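You operate a simulated robot arm through the tools that you are given. There is no shell and no other tool. Be economical: measure what you need, move in short steps, check, and stop when the job is done.

Carry out the task below with a simulated robot arm. There is one attempt and no reset: what you move stays moved.

TASK
Push the three square caps home on the square tubes of their colours.
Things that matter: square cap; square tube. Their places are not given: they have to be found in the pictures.

It is judged by the outcome, as a careful person would: the job done as asked, and still so three seconds after it is handed in. It fails if anything else is knocked over, pushed out of place, dropped, spilled or broken.

THE ROBOT
A 7-joint arm with a two-finger parallel gripper, fixed in place. Base frame: the origin is at the foot of the arm, x ahead of it, y to its left, z up; the work surface is at about z = 0. Lengths are in m, angles in degrees, forces in N, time in s.
With the tool pointing down near the work surface it reaches from about 0.22 to 0.58 m from the base axis. Its first joint turns from -66.0 to 66.0 degrees. Payload 2.5 kg.
Tool frame: the origin (TCP) lies between the finger pads and is the grasp point; the fingertips stand 0.023 m ahead of it; z points along the fingers, y is the line along which they close. The gripper opens to 0.094 m. The fingers are 0.038 m wide and 0.01 m thick; the gripper's body (0.054 by 0.096 m) begins 0.039 m behind the TCP.
Orientation is that of the tool frame in the base frame, as a unit quaternion [w, x, y, z]. With the fingers straight down and closing along the base's y, the tool's x points along the base's -x, its y along +y and its z along -z.

THE INTERFACE
- The arm moves only by the tool nudge_tool. Its argument "targets" is a list of rows, each an object of numbers (a shift or turn left out is 0, a gripper value left out holds the last): "x", "y", "z": the shift along the base's x, y, z in m; "ax", "ay", "az": the turn, a rotation vector about the base's x, y, z in degrees; "grip": the closure, from 0 (fully open) to 1 (shut). In form: [{"x": .., "y": .., "z": .., "ax": .., "ay": .., "az": .., "grip": ..}, ...]. A call has 1 to 20 rows; each row is the pose to reach, as a shift and turn from the pose commanded when the call began. A row lasts 0.2 s, in which the tool goes at most 0.05 m and 8.6 degrees; a call with a longer step from one row to the next is refused whole, and so is a gripper value outside its range. A pose out of reach is approached as far as the arm can. The call stops where the force on the tool passes 40 N (or 10 N more than at its start, if that is more) or the arm is blocked; 0.2 s more then pass. The fingers move at their own pace (about 0.108 m/s each) and stop on an object; they squeeze with about 22 N. The grip force told is the motor's: it shows also when the fingers shut on nothing. Time passes only in rows, and 0.2 s behind the last, so rows that repeat a pose let the fingers close. It gives the time, the measured TCP pose, the force on the tool (base axes), the opening and the grip force at its end, in the units of the frame above (readings bear some noise).
- Cameras (640 x 400 px; columns grow to the right, rows downward): "scene" is fixed at [0.1201, -0.4086, 0.5425]; the picture's right is [0.81, -0.59, 0.00], its down [-0.35, -0.47, -0.81] and it looks along [0.48, 0.65, -0.59] (base axes); focal length 360 px, centre (320, 200). "wrist" rides on the gripper at [-0.039, 0, -0.044] in the tool frame; the picture's right is [0.00, -1.00, 0.00], its down [0.97, 0.00, -0.24] and it looks along [0.24, 0.00, 0.97] (tool axes); focal length 218 px, centre (320, 200).
- capture(camera): a new picture of that camera. No time passes.
- pixel_to_xyz(camera, pixels): for up to 12 pixels [column, row] of the newest picture of that camera ("zoom" is the newest enlarged one), the place [x, y, z] in the base frame of the surface seen there, good to about 0.002 m. No time passes.
- enlarge(camera, box): a new picture of the part [left, top, right, bottom] of that camera's present view, enlarged. No time passes.
- finish_job(): hands the job in; it is judged then, once.

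Work in short steps. Measure before you move; look again where a grasp or a placing could have gone wrong, and mend it. You have 80 turns and 46 pictures in all, those below and enlarged ones among them. Open the gripper and draw the arm clear of the work before you hand the job in, unless the task says otherwise; then end with one line.

The tools are called by a JSON object that holds its "method" and its "body". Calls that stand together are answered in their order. nudge_tool: Moves the arm, as the interface text tells. Its arguments: {"type":"object","properties":{"targets":{"type":"array","items":{"type":"object","properties":{"x":{"type":"number"},"y":{"type":"number"},"z":{"type":"number"},"ax":{"type":"number"},"ay":{"type":"number"},"az":{"type":"number"},"grip":{"type":"number"}}}}},"required":["targets"]} The other tools are called the same way: capture (camera) takes a picture; pixel_to_xyz (camera, pixels) gives the place of the surface under pixels of a picture; enlarge (camera, box) takes an enlarged picture of a part of a camera's view; finish_job () hands the job in.

At the start:

```text
clock: 0.0
tcp_pos: [0.3602, 0.0033, 0.3102]
orientation: [-0.001, 0.0, 1.0, 0.0]
ft_force: [-0.1, -0.5, -0.6]
grip_width: 0.0941
grasp_force: 0.1
```

scene: 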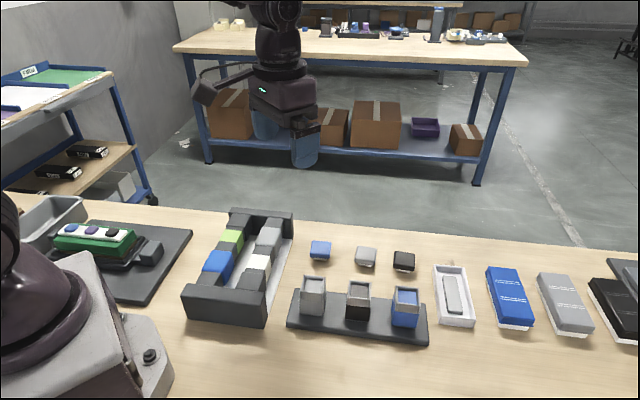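
wrist: 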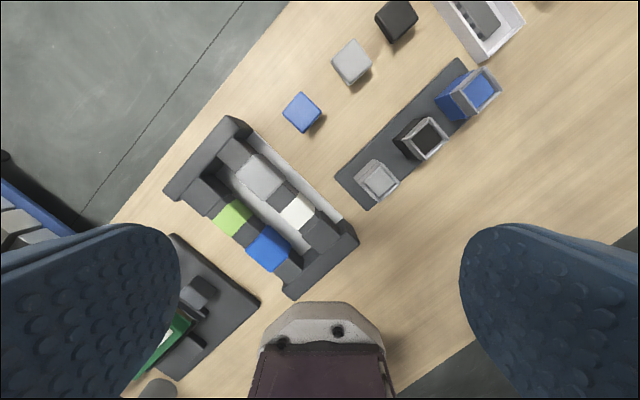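

The caps (blue, grey, black) are near scene (320,250), (366,256) and (404,260). The tubes (grey, black, blue) are near (313,285), (358,290) and (405,297). I enlarge that area to measure them.

{"method": "enlarge", "body": {"camera": "scene", "box": [280, 225, 440, 345]}}

{"method": "enlarge", "body": {"camera": "wrist", "box": [270, 0, 530, 220]}}

```text
3.33 times, centred on (360, 285) of scene
```

zoom: 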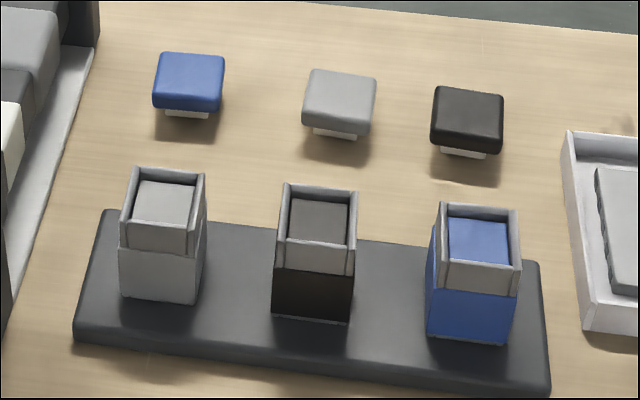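

```text
1.82 times, centred on (400, 110) of wrist
```

zoom: 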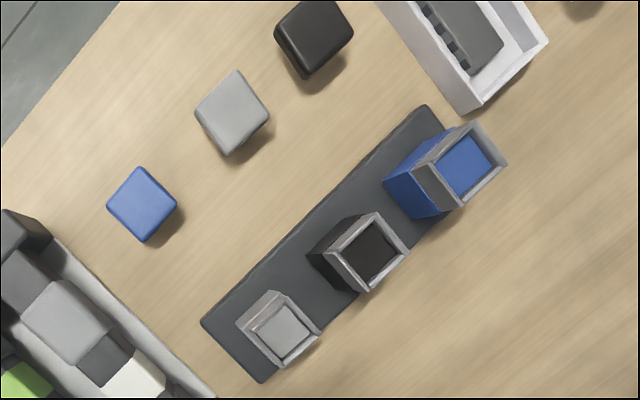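

The caps are mushroom-shaped, with a plug underneath, and the tubes are open-topped sockets on a base plate. I measure the cap tops and tube rims in the enlarged wrist picture.

{"method": "pixel_to_xyz", "body": {"camera": "zoom", "pixels": [[141, 204], [110, 204], [144, 238], [173, 208], [141, 170], [232, 110], [200, 112], [233, 150], [266, 112], [236, 74], [312, 34], [279, 34]]}}

{"method": "pixel_to_xyz", "body": {"camera": "zoom", "pixels": [[308, 72], [350, 40], [275, 333], [372, 254], [464, 168], [240, 323], [270, 293], [374, 214], [471, 125], [505, 163], [407, 251], [318, 330]]}}

{"method": "pixel_to_xyz", "body": {"camera": "scene", "pixels": [[321, 246], [366, 251], [405, 256], [320, 276], [359, 280], [400, 285], [311, 268], [322, 269], [352, 272], [369, 273], [391, 277], [409, 278]]}}

```text
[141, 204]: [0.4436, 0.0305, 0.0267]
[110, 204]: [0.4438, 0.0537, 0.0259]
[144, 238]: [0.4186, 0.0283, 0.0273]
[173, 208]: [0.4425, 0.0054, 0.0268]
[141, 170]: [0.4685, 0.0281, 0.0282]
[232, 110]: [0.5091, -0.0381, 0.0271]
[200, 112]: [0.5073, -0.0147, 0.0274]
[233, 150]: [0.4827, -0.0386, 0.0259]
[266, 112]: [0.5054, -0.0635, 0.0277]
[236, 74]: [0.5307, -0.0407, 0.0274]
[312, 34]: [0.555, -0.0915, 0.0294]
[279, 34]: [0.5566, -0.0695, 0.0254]
```

```text
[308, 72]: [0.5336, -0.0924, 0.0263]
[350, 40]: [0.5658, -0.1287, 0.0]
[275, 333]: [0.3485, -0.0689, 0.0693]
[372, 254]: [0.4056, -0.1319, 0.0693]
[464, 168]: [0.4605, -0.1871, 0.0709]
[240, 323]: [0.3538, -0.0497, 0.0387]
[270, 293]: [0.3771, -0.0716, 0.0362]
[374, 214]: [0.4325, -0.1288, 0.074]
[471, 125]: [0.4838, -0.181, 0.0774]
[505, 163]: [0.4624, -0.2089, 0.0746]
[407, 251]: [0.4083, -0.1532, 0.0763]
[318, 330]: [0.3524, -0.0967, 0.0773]
```

```text
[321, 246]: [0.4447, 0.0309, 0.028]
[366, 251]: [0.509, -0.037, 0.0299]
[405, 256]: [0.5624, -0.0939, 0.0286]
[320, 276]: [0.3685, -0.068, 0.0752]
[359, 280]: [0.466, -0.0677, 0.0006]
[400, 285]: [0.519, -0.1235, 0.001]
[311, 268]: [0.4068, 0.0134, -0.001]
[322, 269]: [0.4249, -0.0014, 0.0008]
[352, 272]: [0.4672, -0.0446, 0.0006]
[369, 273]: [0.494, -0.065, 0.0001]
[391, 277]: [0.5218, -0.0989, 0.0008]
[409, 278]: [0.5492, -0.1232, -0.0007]
```

The cap tops sit at z≈0.027 with sides of about 35 mm, turned roughly 45°. The tube rims are at z≈0.076. I turn the tool -45° and move over the group for a closer look.

{"method": "nudge_tool", "body": {"targets": [{"x": 0.017, "y": -0.012, "z": -0.015, "az": -7.5}, {"x": 0.033, "y": -0.024, "z": -0.03, "az": -15}, {"x": 0.05, "y": -0.036, "z": -0.045, "az": -22.5}, {"x": 0.066, "y": -0.048, "z": -0.06, "az": -30}, {"x": 0.083, "y": -0.06, "z": -0.075, "az": -37.5}, {"x": 0.1, "y": -0.073, "z": -0.09, "az": -45}, {"x": 0.1, "y": -0.073, "z": -0.09, "az": -45}]}}

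{"method": "capture", "body": {"camera": "wrist"}}

```text
clock: 1.6
tcp_pos: [0.4601, -0.0703, 0.2195]
orientation: [0.0, 0.383, 0.924, 0.0]
ft_force: [-0.7, 1.1, -0.7]
grip_width: 0.0939
grasp_force: 0.0
```

```text
41 pictures are left
```

wrist: 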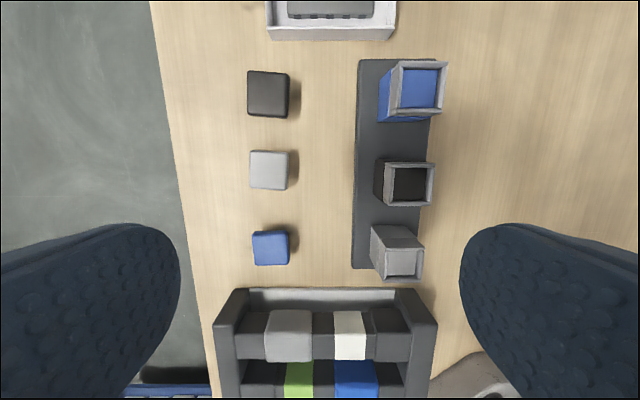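

Everything now lies roughly square in the view. I enlarge the caps (columns 230-310) and the tubes (columns 350-450).

{"method": "enlarge", "body": {"camera": "wrist", "box": [230, 60, 450, 285]}}

```text
1.78 times, centred on (340, 172) of wrist
```

zoom: 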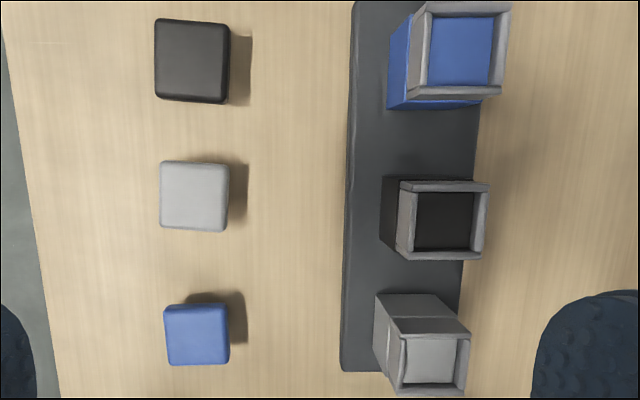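

I move over the middle (black) tube to measure the three tube rims from above.

{"method": "nudge_tool", "body": {"targets": [{"x": -0.026, "y": -0.03, "z": -0.015}, {"x": -0.052, "y": -0.06, "z": -0.03}, {"x": -0.052, "y": -0.06, "z": -0.03}]}}

{"method": "enlarge", "body": {"camera": "wrist", "box": [220, 60, 420, 310]}}

```text
clock: 2.4
tcp_pos: [0.4073, -0.1328, 0.1874]
orientation: [0.0, 0.382, 0.924, 0.001]
ft_force: [0.7, 0.2, -0.1]
grip_width: 0.0939
grasp_force: 0.0
```

```text
1.60 times, centred on (320, 185) of wrist
```

zoom: 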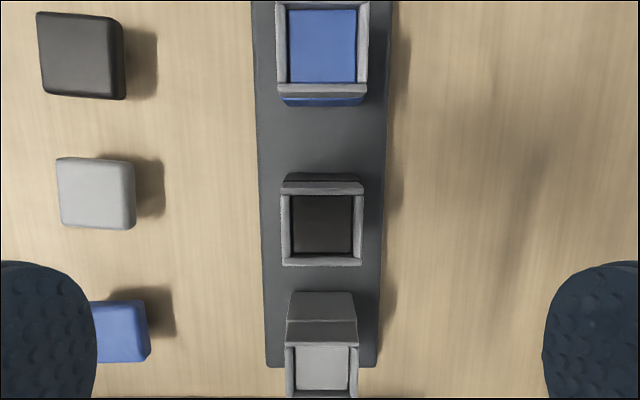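

The tubes stand close to square with the tool. I enlarge the black tube tightly, around wrist (321,198).

{"method": "enlarge", "body": {"camera": "wrist", "box": [281, 173, 361, 223]}}

{"method": "capture", "body": {"camera": "wrist"}}

```text
8.00 times, centred on (321, 198) of wrist
```

zoom: 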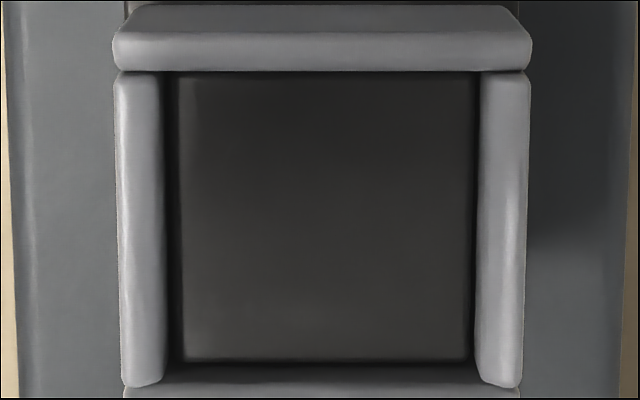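

```text
37 pictures are left
```

wrist: 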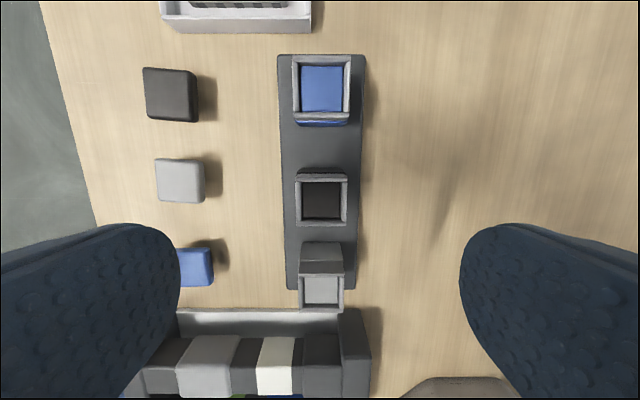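

The black tube is square with the tool at yaw -45°. I measure rim points in the zoom for it, and on the wrist picture for the blue and grey tubes and the caps.

{"method": "pixel_to_xyz", "body": {"camera": "zoom", "pixels": [[141, 230], [504, 230], [138, 120], [507, 120], [145, 350], [501, 350], [180, 48], [320, 48], [460, 48], [180, 392], [320, 393], [460, 392]]}}

{"method": "pixel_to_xyz", "body": {"camera": "zoom", "pixels": [[120, 230], [526, 230], [320, 15], [320, 200], [200, 200], [440, 200]]}}

{"method": "pixel_to_xyz", "body": {"camera": "wrist", "pixels": [[297, 90], [347, 90], [321, 60], [321, 116], [302, 290], [341, 290], [321, 276], [321, 307]]}}

```text
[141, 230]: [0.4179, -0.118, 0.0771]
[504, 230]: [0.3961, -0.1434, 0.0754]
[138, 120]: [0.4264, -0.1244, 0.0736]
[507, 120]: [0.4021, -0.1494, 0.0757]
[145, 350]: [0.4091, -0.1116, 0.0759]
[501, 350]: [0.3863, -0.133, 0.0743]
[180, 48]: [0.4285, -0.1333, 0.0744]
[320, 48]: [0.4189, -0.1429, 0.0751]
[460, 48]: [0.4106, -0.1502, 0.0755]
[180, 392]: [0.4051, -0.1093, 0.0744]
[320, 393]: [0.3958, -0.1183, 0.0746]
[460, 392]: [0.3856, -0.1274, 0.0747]
```

```text
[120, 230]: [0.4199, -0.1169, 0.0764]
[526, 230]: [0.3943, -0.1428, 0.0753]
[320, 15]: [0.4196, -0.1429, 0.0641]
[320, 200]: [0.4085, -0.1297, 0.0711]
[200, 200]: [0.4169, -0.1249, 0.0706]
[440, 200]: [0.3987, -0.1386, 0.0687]
```

```text
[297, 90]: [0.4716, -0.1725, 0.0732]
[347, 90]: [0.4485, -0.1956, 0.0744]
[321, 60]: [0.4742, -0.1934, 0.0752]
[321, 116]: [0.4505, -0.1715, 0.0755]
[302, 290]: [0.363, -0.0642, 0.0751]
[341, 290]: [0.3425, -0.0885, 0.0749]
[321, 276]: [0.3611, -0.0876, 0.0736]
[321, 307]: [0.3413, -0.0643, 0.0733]
```

The tube centres are about grey (0.352,-0.076), black (0.407,-0.130) and blue (0.461,-0.1835), with rims at 0.075. Next I look at the caps from above the grey one.

{"method": "nudge_tool", "body": {"targets": [{"x": 0.033, "y": 0.031}, {"x": 0.067, "y": 0.061, "z": -0.01}, {"x": 0.1, "y": 0.092, "z": -0.02}, {"x": 0.1, "y": 0.092, "z": -0.02}]}}

{"method": "enlarge", "body": {"camera": "wrist", "box": [200, 60, 440, 310]}}

```text
clock: 3.4
tcp_pos: [0.5103, -0.039, 0.1678]
orientation: [0.0, 0.383, 0.924, 0.0]
ft_force: [-0.3, 0.1, -0.8]
grip_width: 0.094
grasp_force: 0.1
```

```text
1.60 times, centred on (320, 185) of wrist
```

zoom: 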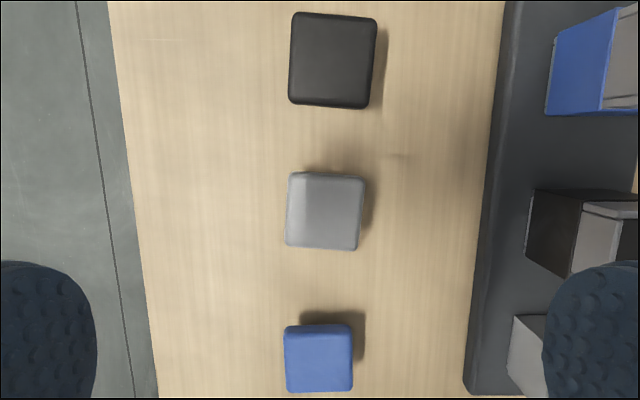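

Grey is turned about 4° clockwise, black about 4° clockwise and blue about 3° counter-clockwise relative to the tool. I measure the cap edges.

{"method": "pixel_to_xyz", "body": {"camera": "zoom", "pixels": [[325, 210], [289, 210], [359, 213], [327, 177], [322, 246], [333, 60], [320, 358], [287, 358], [350, 358], [318, 328], [321, 389]]}}

{"method": "pixel_to_xyz", "body": {"camera": "zoom", "pixels": [[293, 60], [372, 62], [336, 17], [330, 103], [295, 177], [360, 182], [291, 243], [353, 247], [288, 332], [347, 329], [290, 388], [349, 386]]}}

```text
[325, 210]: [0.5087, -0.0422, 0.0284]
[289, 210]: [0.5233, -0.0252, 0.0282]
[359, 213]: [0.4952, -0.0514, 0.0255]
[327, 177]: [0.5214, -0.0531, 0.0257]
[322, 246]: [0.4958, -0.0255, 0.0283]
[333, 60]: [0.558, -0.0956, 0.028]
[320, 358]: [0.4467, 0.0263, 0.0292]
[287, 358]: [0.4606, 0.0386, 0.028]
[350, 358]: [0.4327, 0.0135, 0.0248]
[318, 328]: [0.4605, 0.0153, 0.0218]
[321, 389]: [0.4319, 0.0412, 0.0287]
```

```text
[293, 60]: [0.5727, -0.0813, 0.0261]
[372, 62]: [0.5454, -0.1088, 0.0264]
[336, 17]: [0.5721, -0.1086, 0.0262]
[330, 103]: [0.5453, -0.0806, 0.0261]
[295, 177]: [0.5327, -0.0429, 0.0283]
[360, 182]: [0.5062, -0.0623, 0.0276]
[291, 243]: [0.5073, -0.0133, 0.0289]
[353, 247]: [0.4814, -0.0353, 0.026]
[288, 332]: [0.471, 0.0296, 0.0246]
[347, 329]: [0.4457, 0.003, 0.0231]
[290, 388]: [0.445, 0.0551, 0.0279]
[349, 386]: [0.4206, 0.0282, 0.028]
```

Cap centres come out at blue (0.4455,0.0285), grey (0.508,-0.039) and black (0.559,-0.095). I go over the blue cap first, turning +2.6°, at z≈0.10.

{"method": "nudge_tool", "body": {"targets": [{"x": -0.021, "y": 0.022, "z": -0.01, "az": 1}, {"x": -0.042, "y": 0.044, "z": -0.04, "az": 2}, {"x": -0.0627, "y": 0.0662, "z": -0.07, "az": 2.6}, {"x": -0.0627, "y": 0.0662, "z": -0.07, "az": 2.6}, {"x": -0.0627, "y": 0.0662, "z": -0.07, "az": 2.6}]}}

{"method": "capture", "body": {"camera": "wrist"}}

```text
clock: 4.6
tcp_pos: [0.4446, 0.0287, 0.0976]
orientation: [0.0, 0.361, 0.932, 0.0]
ft_force: [0.3, 0.0, -0.4]
grip_width: 0.0942
grasp_force: 0.1
```

```text
35 pictures are left
```

wrist: 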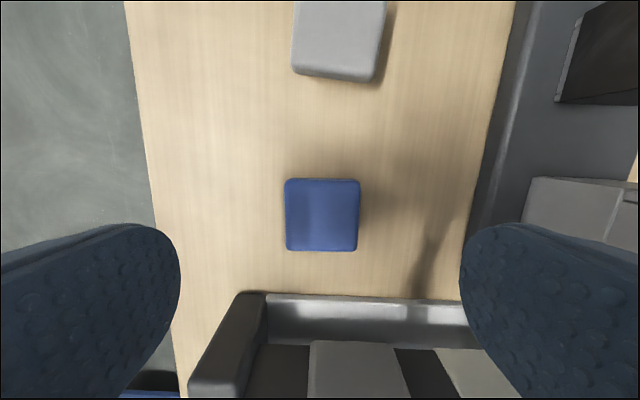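

The blue cap is centred at wrist (322.5,215.5) and the expected grasp point is (320,217.6). I correct by about 1.7 mm in y, go down to z≈0.033 and close.

{"method": "nudge_tool", "body": {"targets": [{"y": -0.0017, "z": -0.02}, {"y": -0.0017, "z": -0.04}, {"y": -0.0017, "z": -0.055}, {"y": -0.0017, "z": -0.066}, {"y": -0.0017, "z": -0.066, "grip": 0.0}, {"y": -0.0017, "z": -0.066, "grip": 1}, {"y": -0.0017, "z": -0.066, "grip": 1}, {"y": -0.0017, "z": -0.066, "grip": 1}, {"y": -0.0017, "z": -0.066, "grip": 1}]}}

{"method": "enlarge", "body": {"camera": "scene", "box": [260, 200, 400, 300]}}

```text
clock: 6.6
tcp_pos: [0.4444, 0.0273, 0.0334]
orientation: [-0.001, 0.362, 0.932, 0.0]
ft_force: [0.0, -0.7, -0.4]
grip_width: 0.0413
grasp_force: 22.4
```

```text
4.00 times, centred on (330, 250) of scene
```

zoom: 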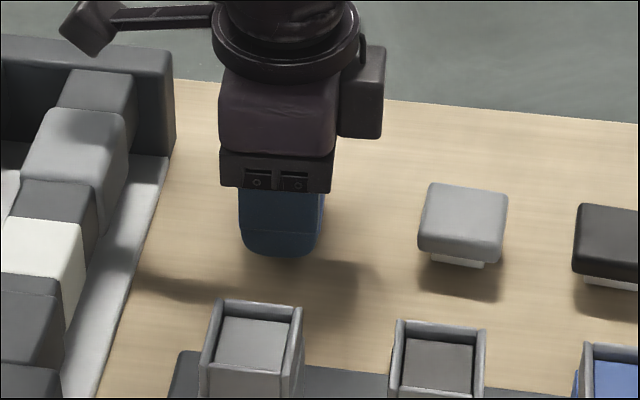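

The blue cap is held (width 0.041). I lift it straight up and look at it in the hand.

{"method": "nudge_tool", "body": {"targets": [{"z": 0.03}, {"z": 0.07}, {"z": 0.115, "az": -1}, {"x": 0.003, "y": -0.042, "z": 0.115, "az": -2.6}, {"x": 0.006, "y": -0.085, "z": 0.115, "az": -2.6}, {"x": 0.009, "y": -0.128, "z": 0.115, "az": -2.6}, {"x": 0.012, "y": -0.17, "z": 0.115, "az": -2.6}, {"x": 0.0155, "y": -0.2103, "z": 0.115, "az": -2.6}, {"x": 0.0155, "y": -0.2103, "z": 0.115, "az": -2.6}, {"x": 0.0155, "y": -0.2103, "z": 0.115, "az": -2.6}]}}

{"method": "capture", "body": {"camera": "wrist"}}

{"method": "enlarge", "body": {"camera": "scene", "box": [330, 180, 490, 340]}}

```text
clock: 8.8
tcp_pos: [0.4589, -0.184, 0.1511]
orientation: [-0.001, 0.383, 0.924, 0.0]
ft_force: [1.4, -0.4, 0.6]
grip_width: 0.0
grasp_force: 22.6
```

```text
33 pictures are left
```

wrist: 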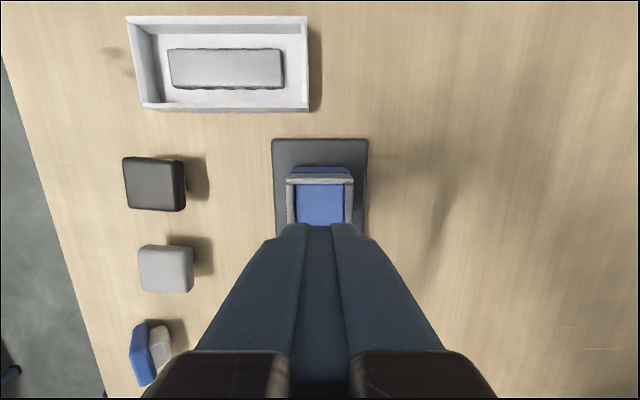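

```text
2.50 times, centred on (410, 260) of scene
```

zoom: 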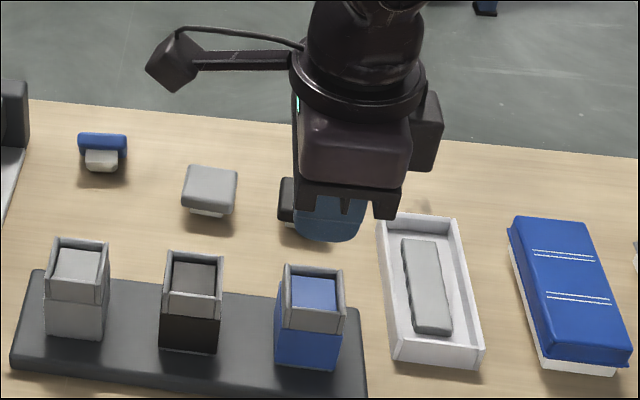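

The gripper came back empty. The blue cap slipped out and now lies on its side near wrist (150,350), with its plug facing the tubes. I move back over it to look.

{"method": "nudge_tool", "body": {"targets": [{"x": -0.003, "y": 0.04, "z": 0.02, "grip": 0}, {"x": -0.006, "y": 0.085, "z": 0.02, "grip": 0}, {"x": -0.009, "y": 0.128, "z": 0.02}, {"x": -0.01, "y": 0.17, "z": 0.02}, {"x": -0.01, "y": 0.2, "z": 0.02}, {"x": -0.01, "y": 0.2, "z": 0.02}]}}

{"method": "enlarge", "body": {"camera": "wrist", "box": [240, 120, 400, 280]}}

{"method": "enlarge", "body": {"camera": "scene", "box": [330, 220, 370, 245]}}

```text
clock: 10.2
tcp_pos: [0.4502, 0.0153, 0.1688]
orientation: [0.0, 0.383, 0.924, 0.001]
ft_force: [0.0, 0.1, -0.1]
grip_width: 0.0941
grasp_force: 0.0
```

```text
2.50 times, centred on (320, 200) of wrist
```

zoom: 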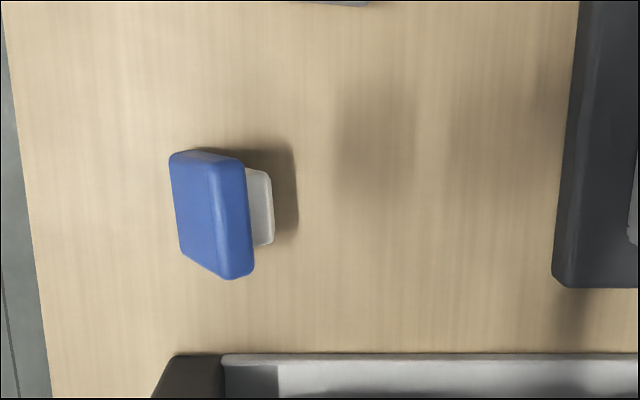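

```text
16.00 times, centred on (350, 232) of scene
```

zoom: 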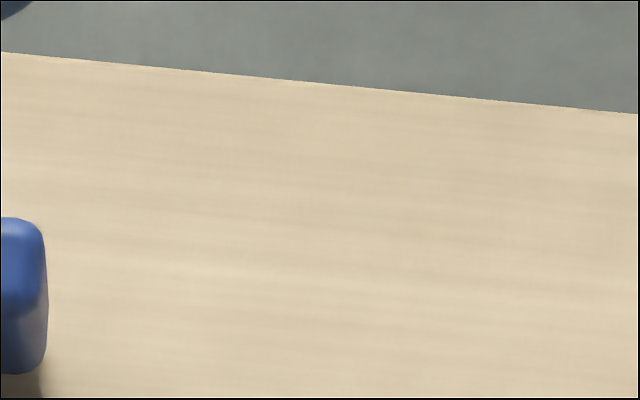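

That scene box missed the cap, which is near scene (323,240), so I enlarge there.

{"method": "enlarge", "body": {"camera": "scene", "box": [299, 225, 347, 255]}}

```text
13.33 times, centred on (323, 240) of scene
```

zoom: 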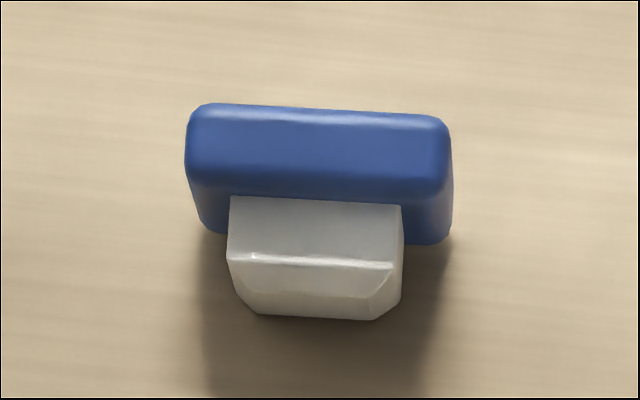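

The cap lies on one side with its top facing away (+x+y) and its plug towards the tubes. I measure points on it.

{"method": "pixel_to_xyz", "body": {"camera": "zoom", "pixels": [[210, 110], [435, 122], [195, 180], [440, 190], [320, 110], [318, 150], [315, 190], [315, 205], [310, 255], [310, 300], [215, 225], [440, 240]]}}

{"method": "capture", "body": {"camera": "wrist"}}

{"method": "pixel_to_xyz", "body": {"camera": "wrist", "pixels": [[262, 183], [290, 187], [267, 220], [277, 230], [279, 205], [286, 195], [293, 220], [302, 190], [304, 200], [305, 215], [290, 207], [270, 200]]}}

```text
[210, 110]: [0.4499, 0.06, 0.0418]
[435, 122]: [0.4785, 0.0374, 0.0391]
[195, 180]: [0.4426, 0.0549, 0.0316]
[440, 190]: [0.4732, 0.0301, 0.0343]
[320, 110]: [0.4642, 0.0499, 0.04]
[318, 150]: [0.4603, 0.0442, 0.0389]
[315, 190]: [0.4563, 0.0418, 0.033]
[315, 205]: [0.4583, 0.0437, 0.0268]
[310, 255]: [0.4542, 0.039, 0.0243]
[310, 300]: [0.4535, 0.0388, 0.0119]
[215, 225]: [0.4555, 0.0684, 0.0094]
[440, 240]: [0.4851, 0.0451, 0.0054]
```

```text
28 pictures are left
```

wrist: 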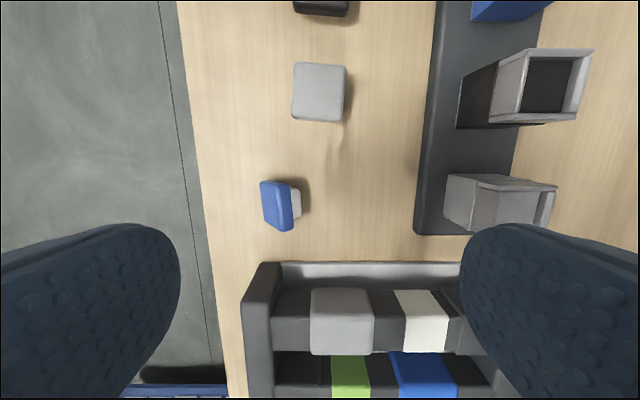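

```text
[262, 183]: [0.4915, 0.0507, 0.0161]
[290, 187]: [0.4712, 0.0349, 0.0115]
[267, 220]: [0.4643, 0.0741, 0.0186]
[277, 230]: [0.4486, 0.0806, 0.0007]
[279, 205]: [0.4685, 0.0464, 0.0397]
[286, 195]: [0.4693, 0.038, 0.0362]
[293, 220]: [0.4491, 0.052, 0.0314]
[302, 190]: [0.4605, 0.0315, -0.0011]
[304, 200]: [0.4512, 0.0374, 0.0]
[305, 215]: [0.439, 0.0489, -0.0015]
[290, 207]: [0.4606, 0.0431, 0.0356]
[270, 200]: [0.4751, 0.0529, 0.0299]
```

The disc leans about 34° from vertical. Its centre is near (0.469,0.0526,0.0205), and its free side faces are ±20 mm along u=(0.785,-0.62). I can grip those side faces, but the rack is close, so I measure the rack's near corner first.

{"method": "pixel_to_xyz", "body": {"camera": "wrist", "pixels": [[262, 265], [280, 264], [248, 300], [285, 268], [350, 265], [268, 285]]}}

```text
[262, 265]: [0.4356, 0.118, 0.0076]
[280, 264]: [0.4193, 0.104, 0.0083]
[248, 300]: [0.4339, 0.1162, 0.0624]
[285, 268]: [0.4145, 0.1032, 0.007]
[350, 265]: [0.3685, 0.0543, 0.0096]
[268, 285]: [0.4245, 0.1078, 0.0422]
```

The rack face is at u≈0.266, so a partly opened gripper clears it. I turn the tool +96.7° so it closes along u, move over the cap and part-close the gripper.

{"method": "nudge_tool", "body": {"targets": [{"az": 8.2}, {"az": 16.4}, {"az": 24.6}, {"az": 32.8}, {"az": 41}, {"az": 49.2}, {"az": 57.4}, {"az": 65.6}, {"x": 0.008, "y": 0.012, "az": 73.8}, {"x": 0.016, "y": 0.025, "az": 82, "grip": 0.32}, {"x": 0.0254, "y": 0.0405, "az": 90, "grip": 0.32}, {"x": 0.0254, "y": 0.0405, "az": 96.7, "grip": 0.32}, {"x": 0.0254, "y": 0.0405, "az": 96.7}, {"x": 0.0254, "y": 0.0405, "az": 96.7}]}}

{"method": "capture", "body": {"camera": "wrist"}}

```text
clock: 13.2
tcp_pos: [0.4759, 0.0565, 0.169]
orientation: [0.0, -0.437, 0.899, 0.0]
ft_force: [0.1, 0.4, 0.0]
grip_width: 0.0638
grasp_force: 0.1
```

```text
27 pictures are left
```

wrist: 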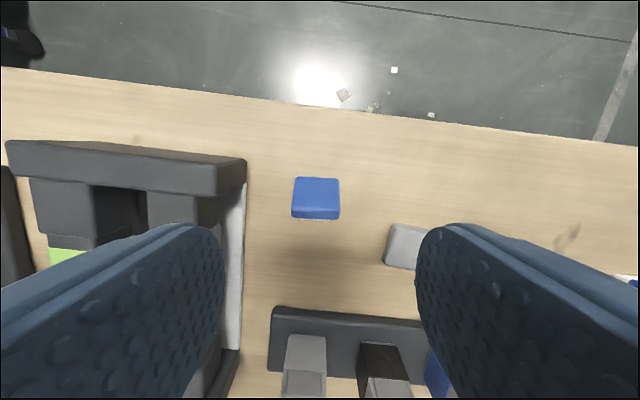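

The cap is aligned between the fingers at (316,197), and the grey cap and rack are clear. I go down to z≈0.032 and close.

{"method": "nudge_tool", "body": {"targets": [{"z": -0.04}, {"z": -0.08}, {"z": -0.11}, {"z": -0.125}, {"z": -0.1365}, {"z": -0.1365}, {"z": -0.1365, "grip": 1}, {"z": -0.1365, "grip": 1}, {"z": -0.1365, "grip": 1}, {"z": -0.1365, "grip": 1}]}}

{"method": "nudge_tool", "body": {"targets": [{"z": 0.005}, {"z": 0.01}, {"z": 0.015}, {"z": 0.02}, {"z": 0.025}, {"z": 0.03}, {"z": 0.04}, {"z": 0.05}, {"z": 0.05}]}}

{"method": "enlarge", "body": {"camera": "scene", "box": [260, 160, 400, 270]}}

```text
clock: 15.4
tcp_pos: [0.475, 0.0563, 0.0332]
orientation: [0.001, -0.436, 0.9, 0.0]
ft_force: [0.4, -0.5, 0.5]
grip_width: 0.0412
grasp_force: 22.2
```

```text
clock: 17.4
tcp_pos: [0.4745, 0.0551, 0.0827]
orientation: [-0.001, -0.436, 0.9, 0.001]
ft_force: [0.0, 0.4, 0.0]
grip_width: 0.0413
grasp_force: 22.4
```

```text
3.64 times, centred on (330, 215) of scene
```

zoom: 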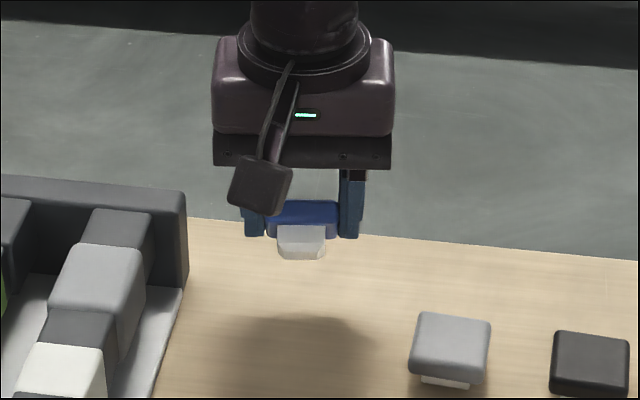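

The grip is firm now and the cap hangs with its plug towards the camera. A box on the gripper at zoom (260,185) would swing low when I tilt, so I measure it.

{"method": "pixel_to_xyz", "body": {"camera": "zoom", "pixels": [[235, 165], [285, 175], [232, 200], [275, 214], [260, 185], [300, 205], [300, 225], [302, 240], [302, 256], [352, 235], [250, 235]]}}

```text
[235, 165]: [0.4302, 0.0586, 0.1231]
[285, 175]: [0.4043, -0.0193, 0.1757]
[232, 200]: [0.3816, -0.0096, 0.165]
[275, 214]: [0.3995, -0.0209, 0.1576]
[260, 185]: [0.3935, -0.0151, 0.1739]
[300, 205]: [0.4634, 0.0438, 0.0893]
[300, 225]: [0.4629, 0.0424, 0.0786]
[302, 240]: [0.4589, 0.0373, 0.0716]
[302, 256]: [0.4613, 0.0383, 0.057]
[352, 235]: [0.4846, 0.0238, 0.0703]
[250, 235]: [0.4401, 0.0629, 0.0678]
```

The box bottom is 0.075 behind and 0.108 beside the TCP, so a 40° tilt is safe over bare table. I carry the cap to open table near (0.34,-0.19), turning -6.7° on the way.

{"method": "nudge_tool", "body": {"targets": [{"z": 0.02}, {"z": 0.04}, {"z": 0.06}, {"z": 0.07}, {"x": -0.012, "y": -0.022, "z": 0.07, "az": -1}, {"x": -0.027, "y": -0.049, "z": 0.07, "az": -2}, {"x": -0.044, "y": -0.08, "z": 0.07, "az": -3}, {"x": -0.061, "y": -0.11, "z": 0.07, "az": -4}, {"x": -0.078, "y": -0.141, "z": 0.07, "az": -5}, {"x": -0.095, "y": -0.172, "z": 0.07, "az": -6}, {"x": -0.112, "y": -0.203, "z": 0.07, "az": -6.7}, {"x": -0.126, "y": -0.228, "z": 0.07, "az": -6.7}, {"x": -0.1364, "y": -0.247, "z": 0.07, "az": -6.7}, {"x": -0.1364, "y": -0.247, "z": 0.07, "az": -6.7}]}}

{"method": "capture", "body": {"camera": "scene"}}

```text
clock: 20.4
tcp_pos: [0.34, -0.1915, 0.1515]
orientation: [0.0, -0.383, 0.924, 0.0]
ft_force: [0.4, -0.1, -0.3]
grip_width: 0.0412
grasp_force: 22.0
```

```text
25 pictures are left
```

scene: 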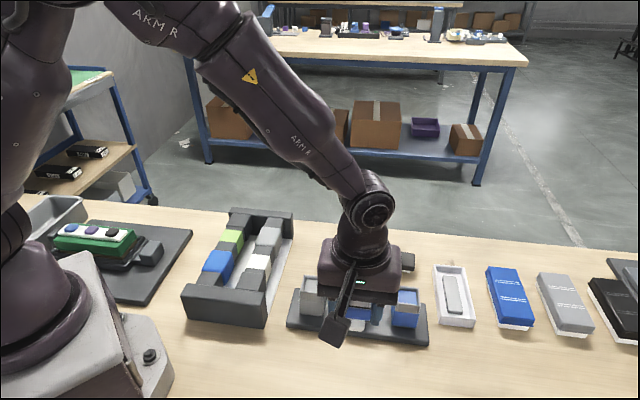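

The cap is still held over open table. I tilt 40° about u, which swings the plug towards down, and check.

{"method": "nudge_tool", "body": {"targets": [{"ax": 4, "ay": -4}, {"ax": 8, "ay": -8}, {"ax": 12, "ay": -12}, {"ax": 16, "ay": -16}, {"ax": 20, "ay": -20}, {"ax": 24, "ay": -24}, {"ax": 28.28, "ay": -28.28}, {"ax": 28.28, "ay": -28.28}, {"ax": 28.28, "ay": -28.28}]}}

{"method": "enlarge", "body": {"camera": "scene", "box": [280, 230, 440, 350]}}

{"method": "capture", "body": {"camera": "wrist"}}

```text
clock: 22.4
tcp_pos: [0.3385, -0.1904, 0.1524]
orientation: [0.317, -0.359, 0.868, 0.131]
ft_force: [0.0, 0.0, -1.1]
grip_width: 0.0414
grasp_force: 21.7
```

```text
3.33 times, centred on (360, 290) of scene
```

zoom: 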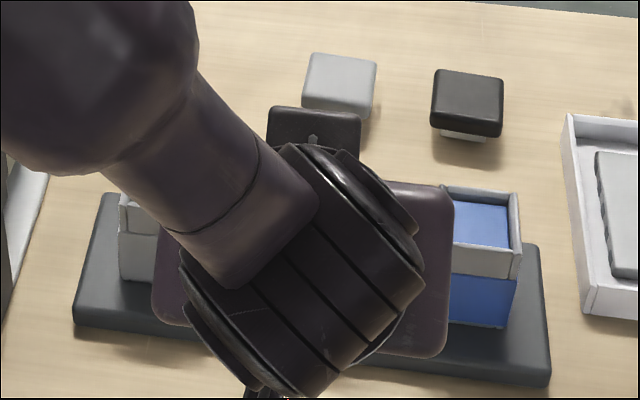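

```text
23 pictures are left
```

wrist: 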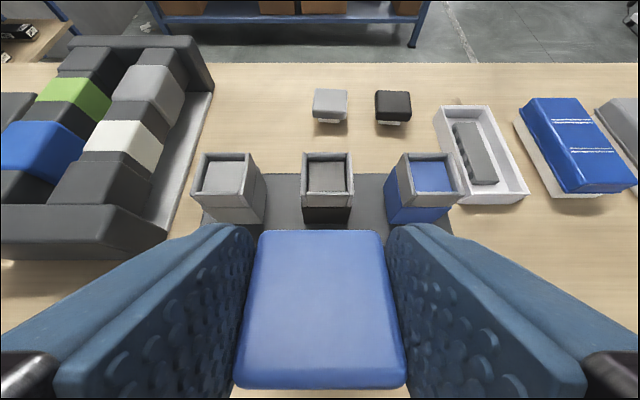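

The cap top is clearly visible in the hand, at rows 230-390. I measure its plane to get the remaining tilt.

{"method": "pixel_to_xyz", "body": {"camera": "wrist", "pixels": [[275, 240], [320, 240], [365, 240], [265, 300], [320, 300], [378, 300], [255, 350], [320, 355], [388, 350]]}}

```text
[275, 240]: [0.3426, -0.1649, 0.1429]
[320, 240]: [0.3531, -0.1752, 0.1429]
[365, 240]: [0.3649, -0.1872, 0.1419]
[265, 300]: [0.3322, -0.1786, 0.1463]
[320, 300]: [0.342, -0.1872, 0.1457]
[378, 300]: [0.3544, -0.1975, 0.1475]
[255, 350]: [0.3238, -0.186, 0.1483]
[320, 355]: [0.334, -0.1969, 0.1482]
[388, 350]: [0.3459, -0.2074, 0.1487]
```

The cap is only about 10° from upright, so it will settle flat when released. I lower it 0.115 slowly, open, and back off along the tool axis.

{"method": "nudge_tool", "body": {"targets": [{"z": -0.03}, {"z": -0.06}, {"z": -0.085}, {"z": -0.1}, {"z": -0.107}, {"z": -0.111}, {"z": -0.114}, {"z": -0.115}, {"z": -0.115}]}}

{"method": "capture", "body": {"camera": "wrist"}}

{"method": "pixel_to_xyz", "body": {"camera": "wrist", "pixels": [[320, 240], [320, 300], [320, 355]]}}

```text
clock: 24.4
tcp_pos: [0.3392, -0.1904, 0.0364]
orientation: [0.316, -0.36, 0.868, 0.131]
ft_force: [0.7, 0.2, -0.7]
grip_width: 0.0411
grasp_force: 22.0
```

```text
22 pictures are left
```

wrist: 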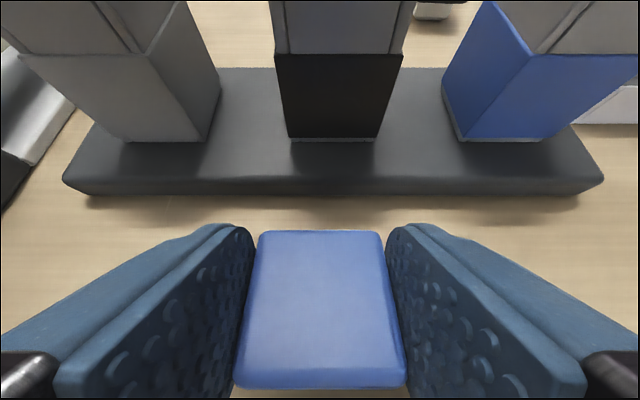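

```text
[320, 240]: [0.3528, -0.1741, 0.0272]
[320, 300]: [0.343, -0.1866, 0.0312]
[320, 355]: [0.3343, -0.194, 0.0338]
```

The top centre is at z≈0.0305, so the plug is within about 1 mm of the table. I open and back off.

{"method": "nudge_tool", "body": {"targets": [{"z": -0.001}, {"z": -0.001, "grip": 0.4}, {"z": -0.001, "grip": 0.4}, {"z": -0.001, "grip": 0}, {"z": -0.001, "grip": 0}, {"x": -0.009, "y": -0.009, "z": 0.015}, {"x": -0.023, "y": -0.023, "z": 0.039}, {"x": -0.041, "y": -0.041, "z": 0.069}, {"x": -0.041, "y": -0.041, "z": 0.1}, {"x": -0.041, "y": -0.041, "z": 0.13}]}}

{"method": "capture", "body": {"camera": "wrist"}}

```text
clock: 26.6
tcp_pos: [0.2989, -0.2337, 0.1674]
orientation: [0.316, -0.361, 0.868, 0.132]
ft_force: [-0.2, 0.8, 0.5]
grip_width: 0.0939
grasp_force: 0.1
```

```text
21 pictures are left
```

wrist: 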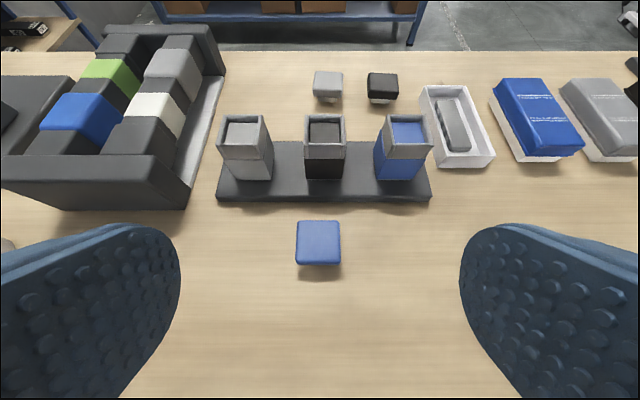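

The blue cap stands upright at (319,242). I measure its centre, then untilt to vertical.

{"method": "pixel_to_xyz", "body": {"camera": "wrist", "pixels": [[319, 240], [300, 240], [338, 240], [319, 224], [318, 260], [300, 225], [337, 224], [299, 260], [338, 260]]}}

{"method": "nudge_tool", "body": {"targets": [{"ax": -4, "ay": 4}, {"ax": -8, "ay": 8}, {"ax": -12, "ay": 12}, {"ax": -16, "ay": 16}, {"ax": -20, "ay": 20}, {"ax": -24, "ay": 24}, {"ax": -28.28, "ay": 28.28}, {"ax": -28.28, "ay": 28.28, "x": 0.021, "y": 0.021}, {"ax": -28.28, "ay": 28.28, "x": 0.041, "y": 0.041, "z": -0.03}, {"ax": -28.28, "ay": 28.28, "x": 0.041, "y": 0.041, "z": -0.04}, {"ax": -28.28, "ay": 28.28, "x": 0.041, "y": 0.041, "z": -0.04}]}}

{"method": "capture", "body": {"camera": "wrist"}}

```text
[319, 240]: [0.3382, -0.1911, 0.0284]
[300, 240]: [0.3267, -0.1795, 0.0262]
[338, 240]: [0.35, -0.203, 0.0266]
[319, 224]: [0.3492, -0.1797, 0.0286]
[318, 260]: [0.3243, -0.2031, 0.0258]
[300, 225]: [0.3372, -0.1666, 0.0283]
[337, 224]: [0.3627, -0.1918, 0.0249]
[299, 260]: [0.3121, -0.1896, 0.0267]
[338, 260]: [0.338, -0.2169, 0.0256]
```

```text
clock: 29.0
tcp_pos: [0.3375, -0.1898, 0.1282]
orientation: [0.0, -0.382, 0.924, -0.001]
ft_force: [0.1, 0.2, -0.5]
grip_width: 0.0941
grasp_force: 0.2
```

```text
20 pictures are left
```

wrist: 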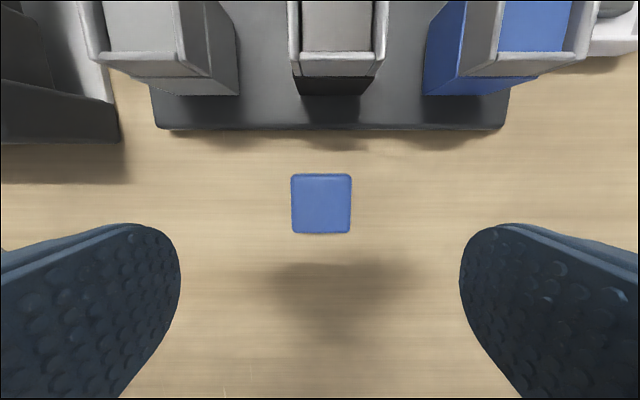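

The cap is centred at (321,204), where I expect the grasp point to be. I grip deeper this time (TCP z≈0.0255), close, and lift slowly.

{"method": "nudge_tool", "body": {"targets": [{"z": -0.03, "grip": 0.3}, {"z": -0.06}, {"z": -0.085}, {"z": -0.095}, {"z": -0.102}, {"z": -0.102}, {"z": -0.102, "grip": 1}, {"z": -0.102, "grip": 1}, {"z": -0.102, "grip": 1}, {"z": -0.102, "grip": 1}]}}

{"method": "nudge_tool", "body": {"targets": [{"z": 0.005}, {"z": 0.01}, {"z": 0.02}, {"z": 0.03}, {"z": 0.045}, {"z": 0.06}, {"z": 0.075}, {"z": 0.09}, {"z": 0.105}, {"z": 0.115}, {"z": 0.12}, {"z": 0.12}]}}

{"method": "capture", "body": {"camera": "wrist"}}

```text
clock: 31.2
tcp_pos: [0.339, -0.1905, 0.0272]
orientation: [0.0, -0.383, 0.924, -0.001]
ft_force: [0.3, 0.4, 1.0]
grip_width: 0.0409
grasp_force: 22.8
```

```text
clock: 33.8
tcp_pos: [0.3396, -0.1889, 0.144]
orientation: [0.0, -0.383, 0.924, 0.0]
ft_force: [0.8, -0.3, -0.4]
grip_width: 0.0412
grasp_force: 21.9
```

```text
19 pictures are left
```

wrist: 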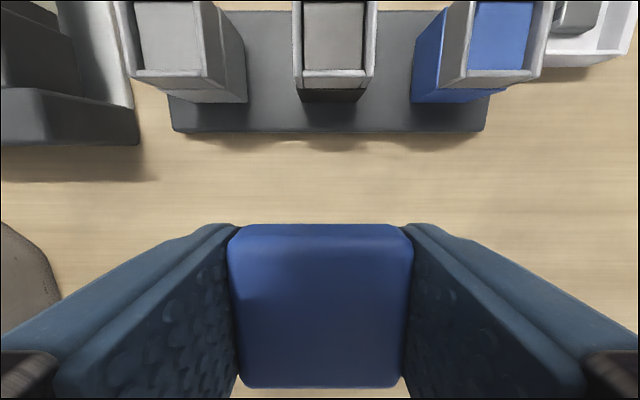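

The blue cap is held well and level. I move it over the blue tube at about (0.4605,-0.1832).

{"method": "nudge_tool", "body": {"targets": [{"x": 0.015, "y": 0.001}, {"x": 0.035, "y": 0.002}, {"x": 0.06, "y": 0.0035}, {"x": 0.085, "y": 0.005}, {"x": 0.107, "y": 0.006}, {"x": 0.1205, "y": 0.0068}, {"x": 0.1205, "y": 0.0068, "z": -0.015}, {"x": 0.1205, "y": 0.0068, "z": -0.03}, {"x": 0.1205, "y": 0.0068, "z": -0.037}, {"x": 0.1205, "y": 0.0068, "z": -0.037}, {"x": 0.1205, "y": 0.0068, "z": -0.037}]}}

{"method": "enlarge", "body": {"camera": "scene", "box": [365, 250, 445, 330]}}

```text
clock: 36.2
tcp_pos: [0.461, -0.184, 0.1096]
orientation: [0.0, -0.383, 0.924, 0.0]
ft_force: [0.1, -0.7, 0.0]
grip_width: 0.0411
grasp_force: 22.3
```

```text
5.00 times, centred on (405, 290) of scene
```

zoom: 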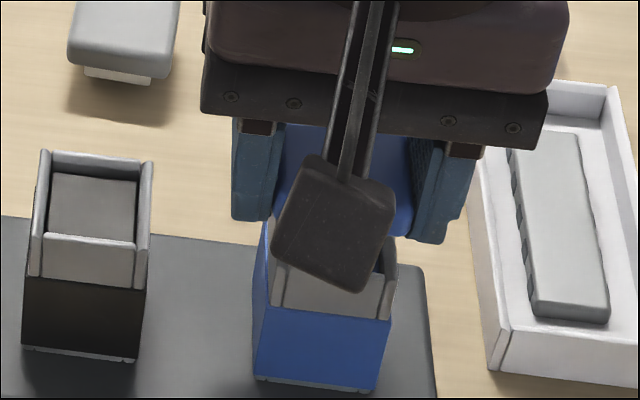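

The gripper's box hides the joint here. I descend in 2 mm steps, watching the force.

{"method": "nudge_tool", "body": {"targets": [{"z": -0.003}, {"z": -0.005}, {"z": -0.007}, {"z": -0.009}, {"z": -0.011}, {"z": -0.011}]}}

```text
clock: 37.6
tcp_pos: [0.4608, -0.1844, 0.099]
orientation: [0.001, -0.382, 0.924, -0.001]
ft_force: [-9.6, 3.9, 22.5]
grip_width: 0.0411
grasp_force: 21.7
```

There is contact at fz 22 N with side force towards -x,+y, so the plug is on a rim chamfer. I ease up, shift about 1.3 mm that way and press again.

{"method": "nudge_tool", "body": {"targets": [{"z": 0.002}, {"x": -0.0012, "y": 0.0005, "z": 0.002}, {"x": -0.0012, "y": 0.0005, "z": 0}, {"x": -0.0012, "y": 0.0005, "z": -0.002}, {"x": -0.0012, "y": 0.0005, "z": -0.003}, {"x": -0.0012, "y": 0.0005, "z": -0.003}]}}

```text
clock: 38.6
tcp_pos: [0.4598, -0.1841, 0.0983]
orientation: [0.0, -0.384, 0.924, -0.001]
ft_force: [-1.9, 0.5, 3.2]
grip_width: 0.0411
grasp_force: 21.9
stopped in row 5: the force on the tool passed its limit (the readings are from after the stop); the commanded pose is now the measured one
```

It stopped at TCP z≈0.098, which puts the plug bottom near 0.073. I look with the wrist camera to see how it sits.

{"method": "capture", "body": {"camera": "wrist"}}

{"method": "capture", "body": {"camera": "scene"}}

```text
17 pictures are left
```

wrist: 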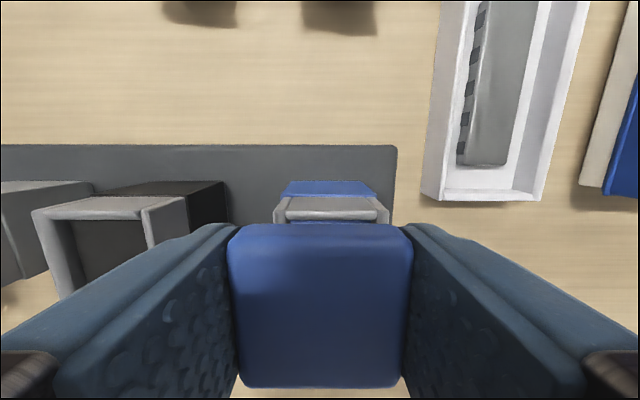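

```text
16 pictures are left
```

scene: 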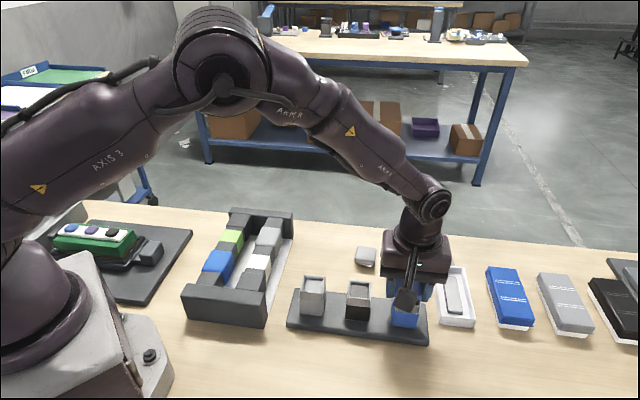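

The tube's far rim seems centred right of column 320, at about 332. I enlarge to measure that sideways offset.

{"method": "enlarge", "body": {"camera": "wrist", "box": [250, 165, 410, 265]}}

{"method": "pixel_to_xyz", "body": {"camera": "zoom", "pixels": [[115, 205], [330, 205], [540, 205], [120, 175], [545, 175], [160, 70], [480, 70], [330, 170]]}}

```text
4.00 times, centred on (330, 215) of wrist
```

zoom: 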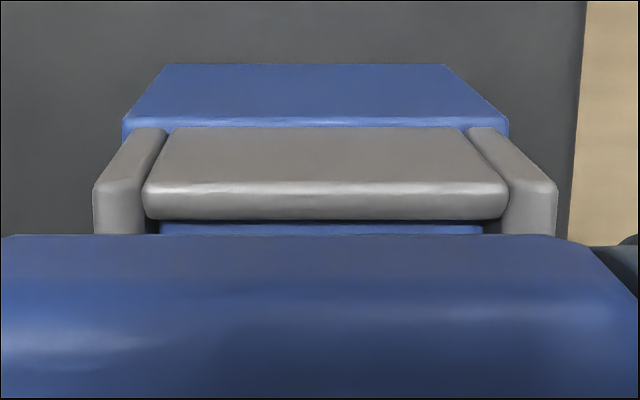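

```text
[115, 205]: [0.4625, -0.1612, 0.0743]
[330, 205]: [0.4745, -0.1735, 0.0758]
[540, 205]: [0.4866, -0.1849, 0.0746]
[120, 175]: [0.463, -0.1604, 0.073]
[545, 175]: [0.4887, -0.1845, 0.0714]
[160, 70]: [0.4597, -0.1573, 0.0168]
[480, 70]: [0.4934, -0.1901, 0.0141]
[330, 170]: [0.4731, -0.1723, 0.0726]
```

The rim centre is 3-3.5 mm to the right, along +u, while the n direction looks aligned. I lift 6 mm, shift (+0.0024,-0.0024) and look again.

{"method": "nudge_tool", "body": {"targets": [{"z": 0.003}, {"z": 0.006}, {"x": 0.0024, "y": -0.0024, "z": 0.006}, {"x": 0.0024, "y": -0.0024, "z": 0.006}, {"x": 0.0024, "y": -0.0024, "z": 0.006}]}}

{"method": "enlarge", "body": {"camera": "wrist", "box": [240, 155, 400, 255]}}

```text
clock: 39.8
tcp_pos: [0.4617, -0.1858, 0.1039]
orientation: [0.0, -0.383, 0.924, -0.001]
ft_force: [0.9, 0.1, -0.5]
grip_width: 0.0411
grasp_force: 22.8
```

```text
4.00 times, centred on (320, 205) of wrist
```

zoom: 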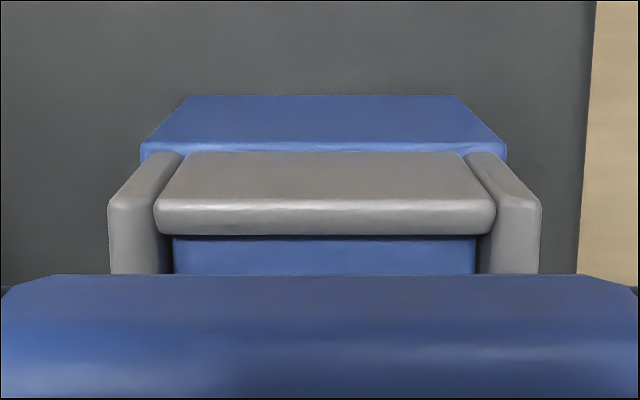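

It's aligned now, with the rim centre within about 0.3 mm of the cap centre. I descend slowly, watching the force.

{"method": "nudge_tool", "body": {"targets": [{"x": 0.0002, "y": -0.0002, "z": -0.003}, {"x": 0.0002, "y": -0.0002, "z": -0.006}, {"x": 0.0002, "y": -0.0002, "z": -0.008}, {"x": 0.0002, "y": -0.0002, "z": -0.01}, {"x": 0.0002, "y": -0.0002, "z": -0.012}, {"x": 0.0002, "y": -0.0002, "z": -0.014}, {"x": 0.0002, "y": -0.0002, "z": -0.016}, {"x": 0.0002, "y": -0.0002, "z": -0.018}, {"x": 0.0002, "y": -0.0002, "z": -0.02}]}}

{"method": "enlarge", "body": {"camera": "wrist", "box": [240, 155, 400, 255]}}

```text
clock: 41.8
tcp_pos: [0.4614, -0.1851, 0.0863]
orientation: [0.001, -0.383, 0.924, -0.001]
ft_force: [-12.9, 5.3, 19.7]
grip_width: 0.0416
grasp_force: 21.3
```

```text
4.00 times, centred on (320, 205) of wrist
```

zoom: 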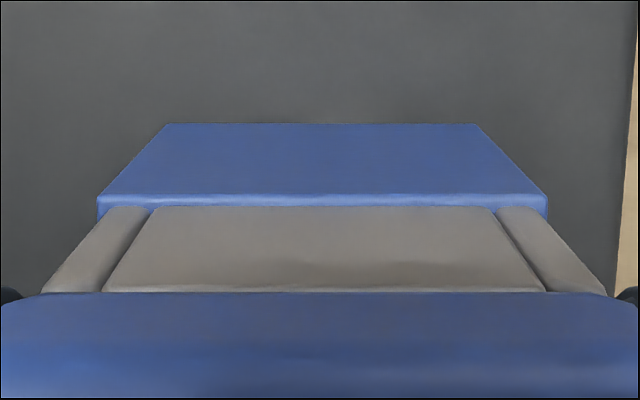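

The plug went in, and TCP z 0.0863 matches a seated disc. I press a little more, open, rise, and inspect.

{"method": "nudge_tool", "body": {"targets": [{"z": -0.002}, {"z": -0.002}]}}

{"method": "nudge_tool", "body": {"targets": [{"grip": 0.4}, {"grip": 0.4}, {"grip": 0.35}, {"z": 0.02}, {"z": 0.05}, {"z": 0.08}, {"z": 0.08}]}}

{"method": "capture", "body": {"camera": "wrist"}}

{"method": "pixel_to_xyz", "body": {"camera": "wrist", "pixels": [[320, 200], [305, 190], [335, 190], [305, 212], [335, 212]]}}

```text
clock: 42.4
tcp_pos: [0.4631, -0.1852, 0.0834]
orientation: [0.002, -0.383, 0.924, -0.001]
ft_force: [-8.5, 5.4, 20.0]
grip_width: 0.0412
grasp_force: 21.8
```

```text
clock: 44.0
tcp_pos: [0.4618, -0.1842, 0.1634]
orientation: [0.0, -0.383, 0.924, 0.0]
ft_force: [-0.5, -0.3, -0.3]
grip_width: 0.0615
grasp_force: 0.1
```

```text
12 pictures are left
```

wrist: 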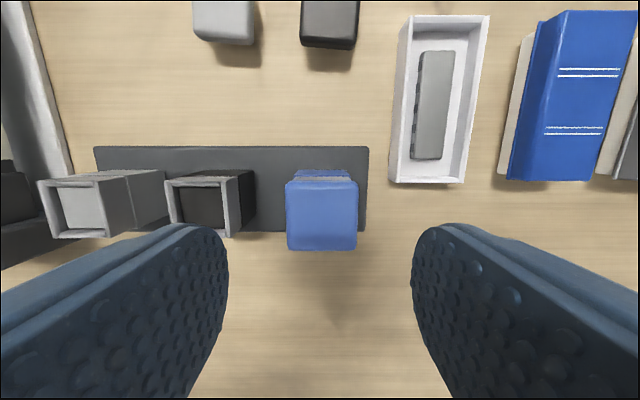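

```text
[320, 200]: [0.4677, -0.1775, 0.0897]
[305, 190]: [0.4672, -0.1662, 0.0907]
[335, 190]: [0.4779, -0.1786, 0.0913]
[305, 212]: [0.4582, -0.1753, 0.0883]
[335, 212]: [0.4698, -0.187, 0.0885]
```

The blue cap is on, but its +n side reads about 2 mm higher. I close the fingers and press on the top from above.

{"method": "nudge_tool", "body": {"targets": [{"grip": 1}, {"grip": 1}, {"z": -0.025, "grip": 1}, {"z": -0.045}, {"z": -0.049}, {"z": -0.051}, {"z": -0.053}, {"z": -0.055}, {"z": -0.057}, {"z": -0.059}, {"z": -0.061}, {"z": -0.063}]}}

```text
clock: 45.7
tcp_pos: [0.4616, -0.1857, 0.1137]
orientation: [0.0, -0.383, 0.924, 0.0]
ft_force: [-2.6, 1.4, 5.9]
grip_width: 0.0
grasp_force: 22.0
stopped in row 8: the force on the tool passed its limit (the readings are from after the stop); the commanded pose is now the measured one
```

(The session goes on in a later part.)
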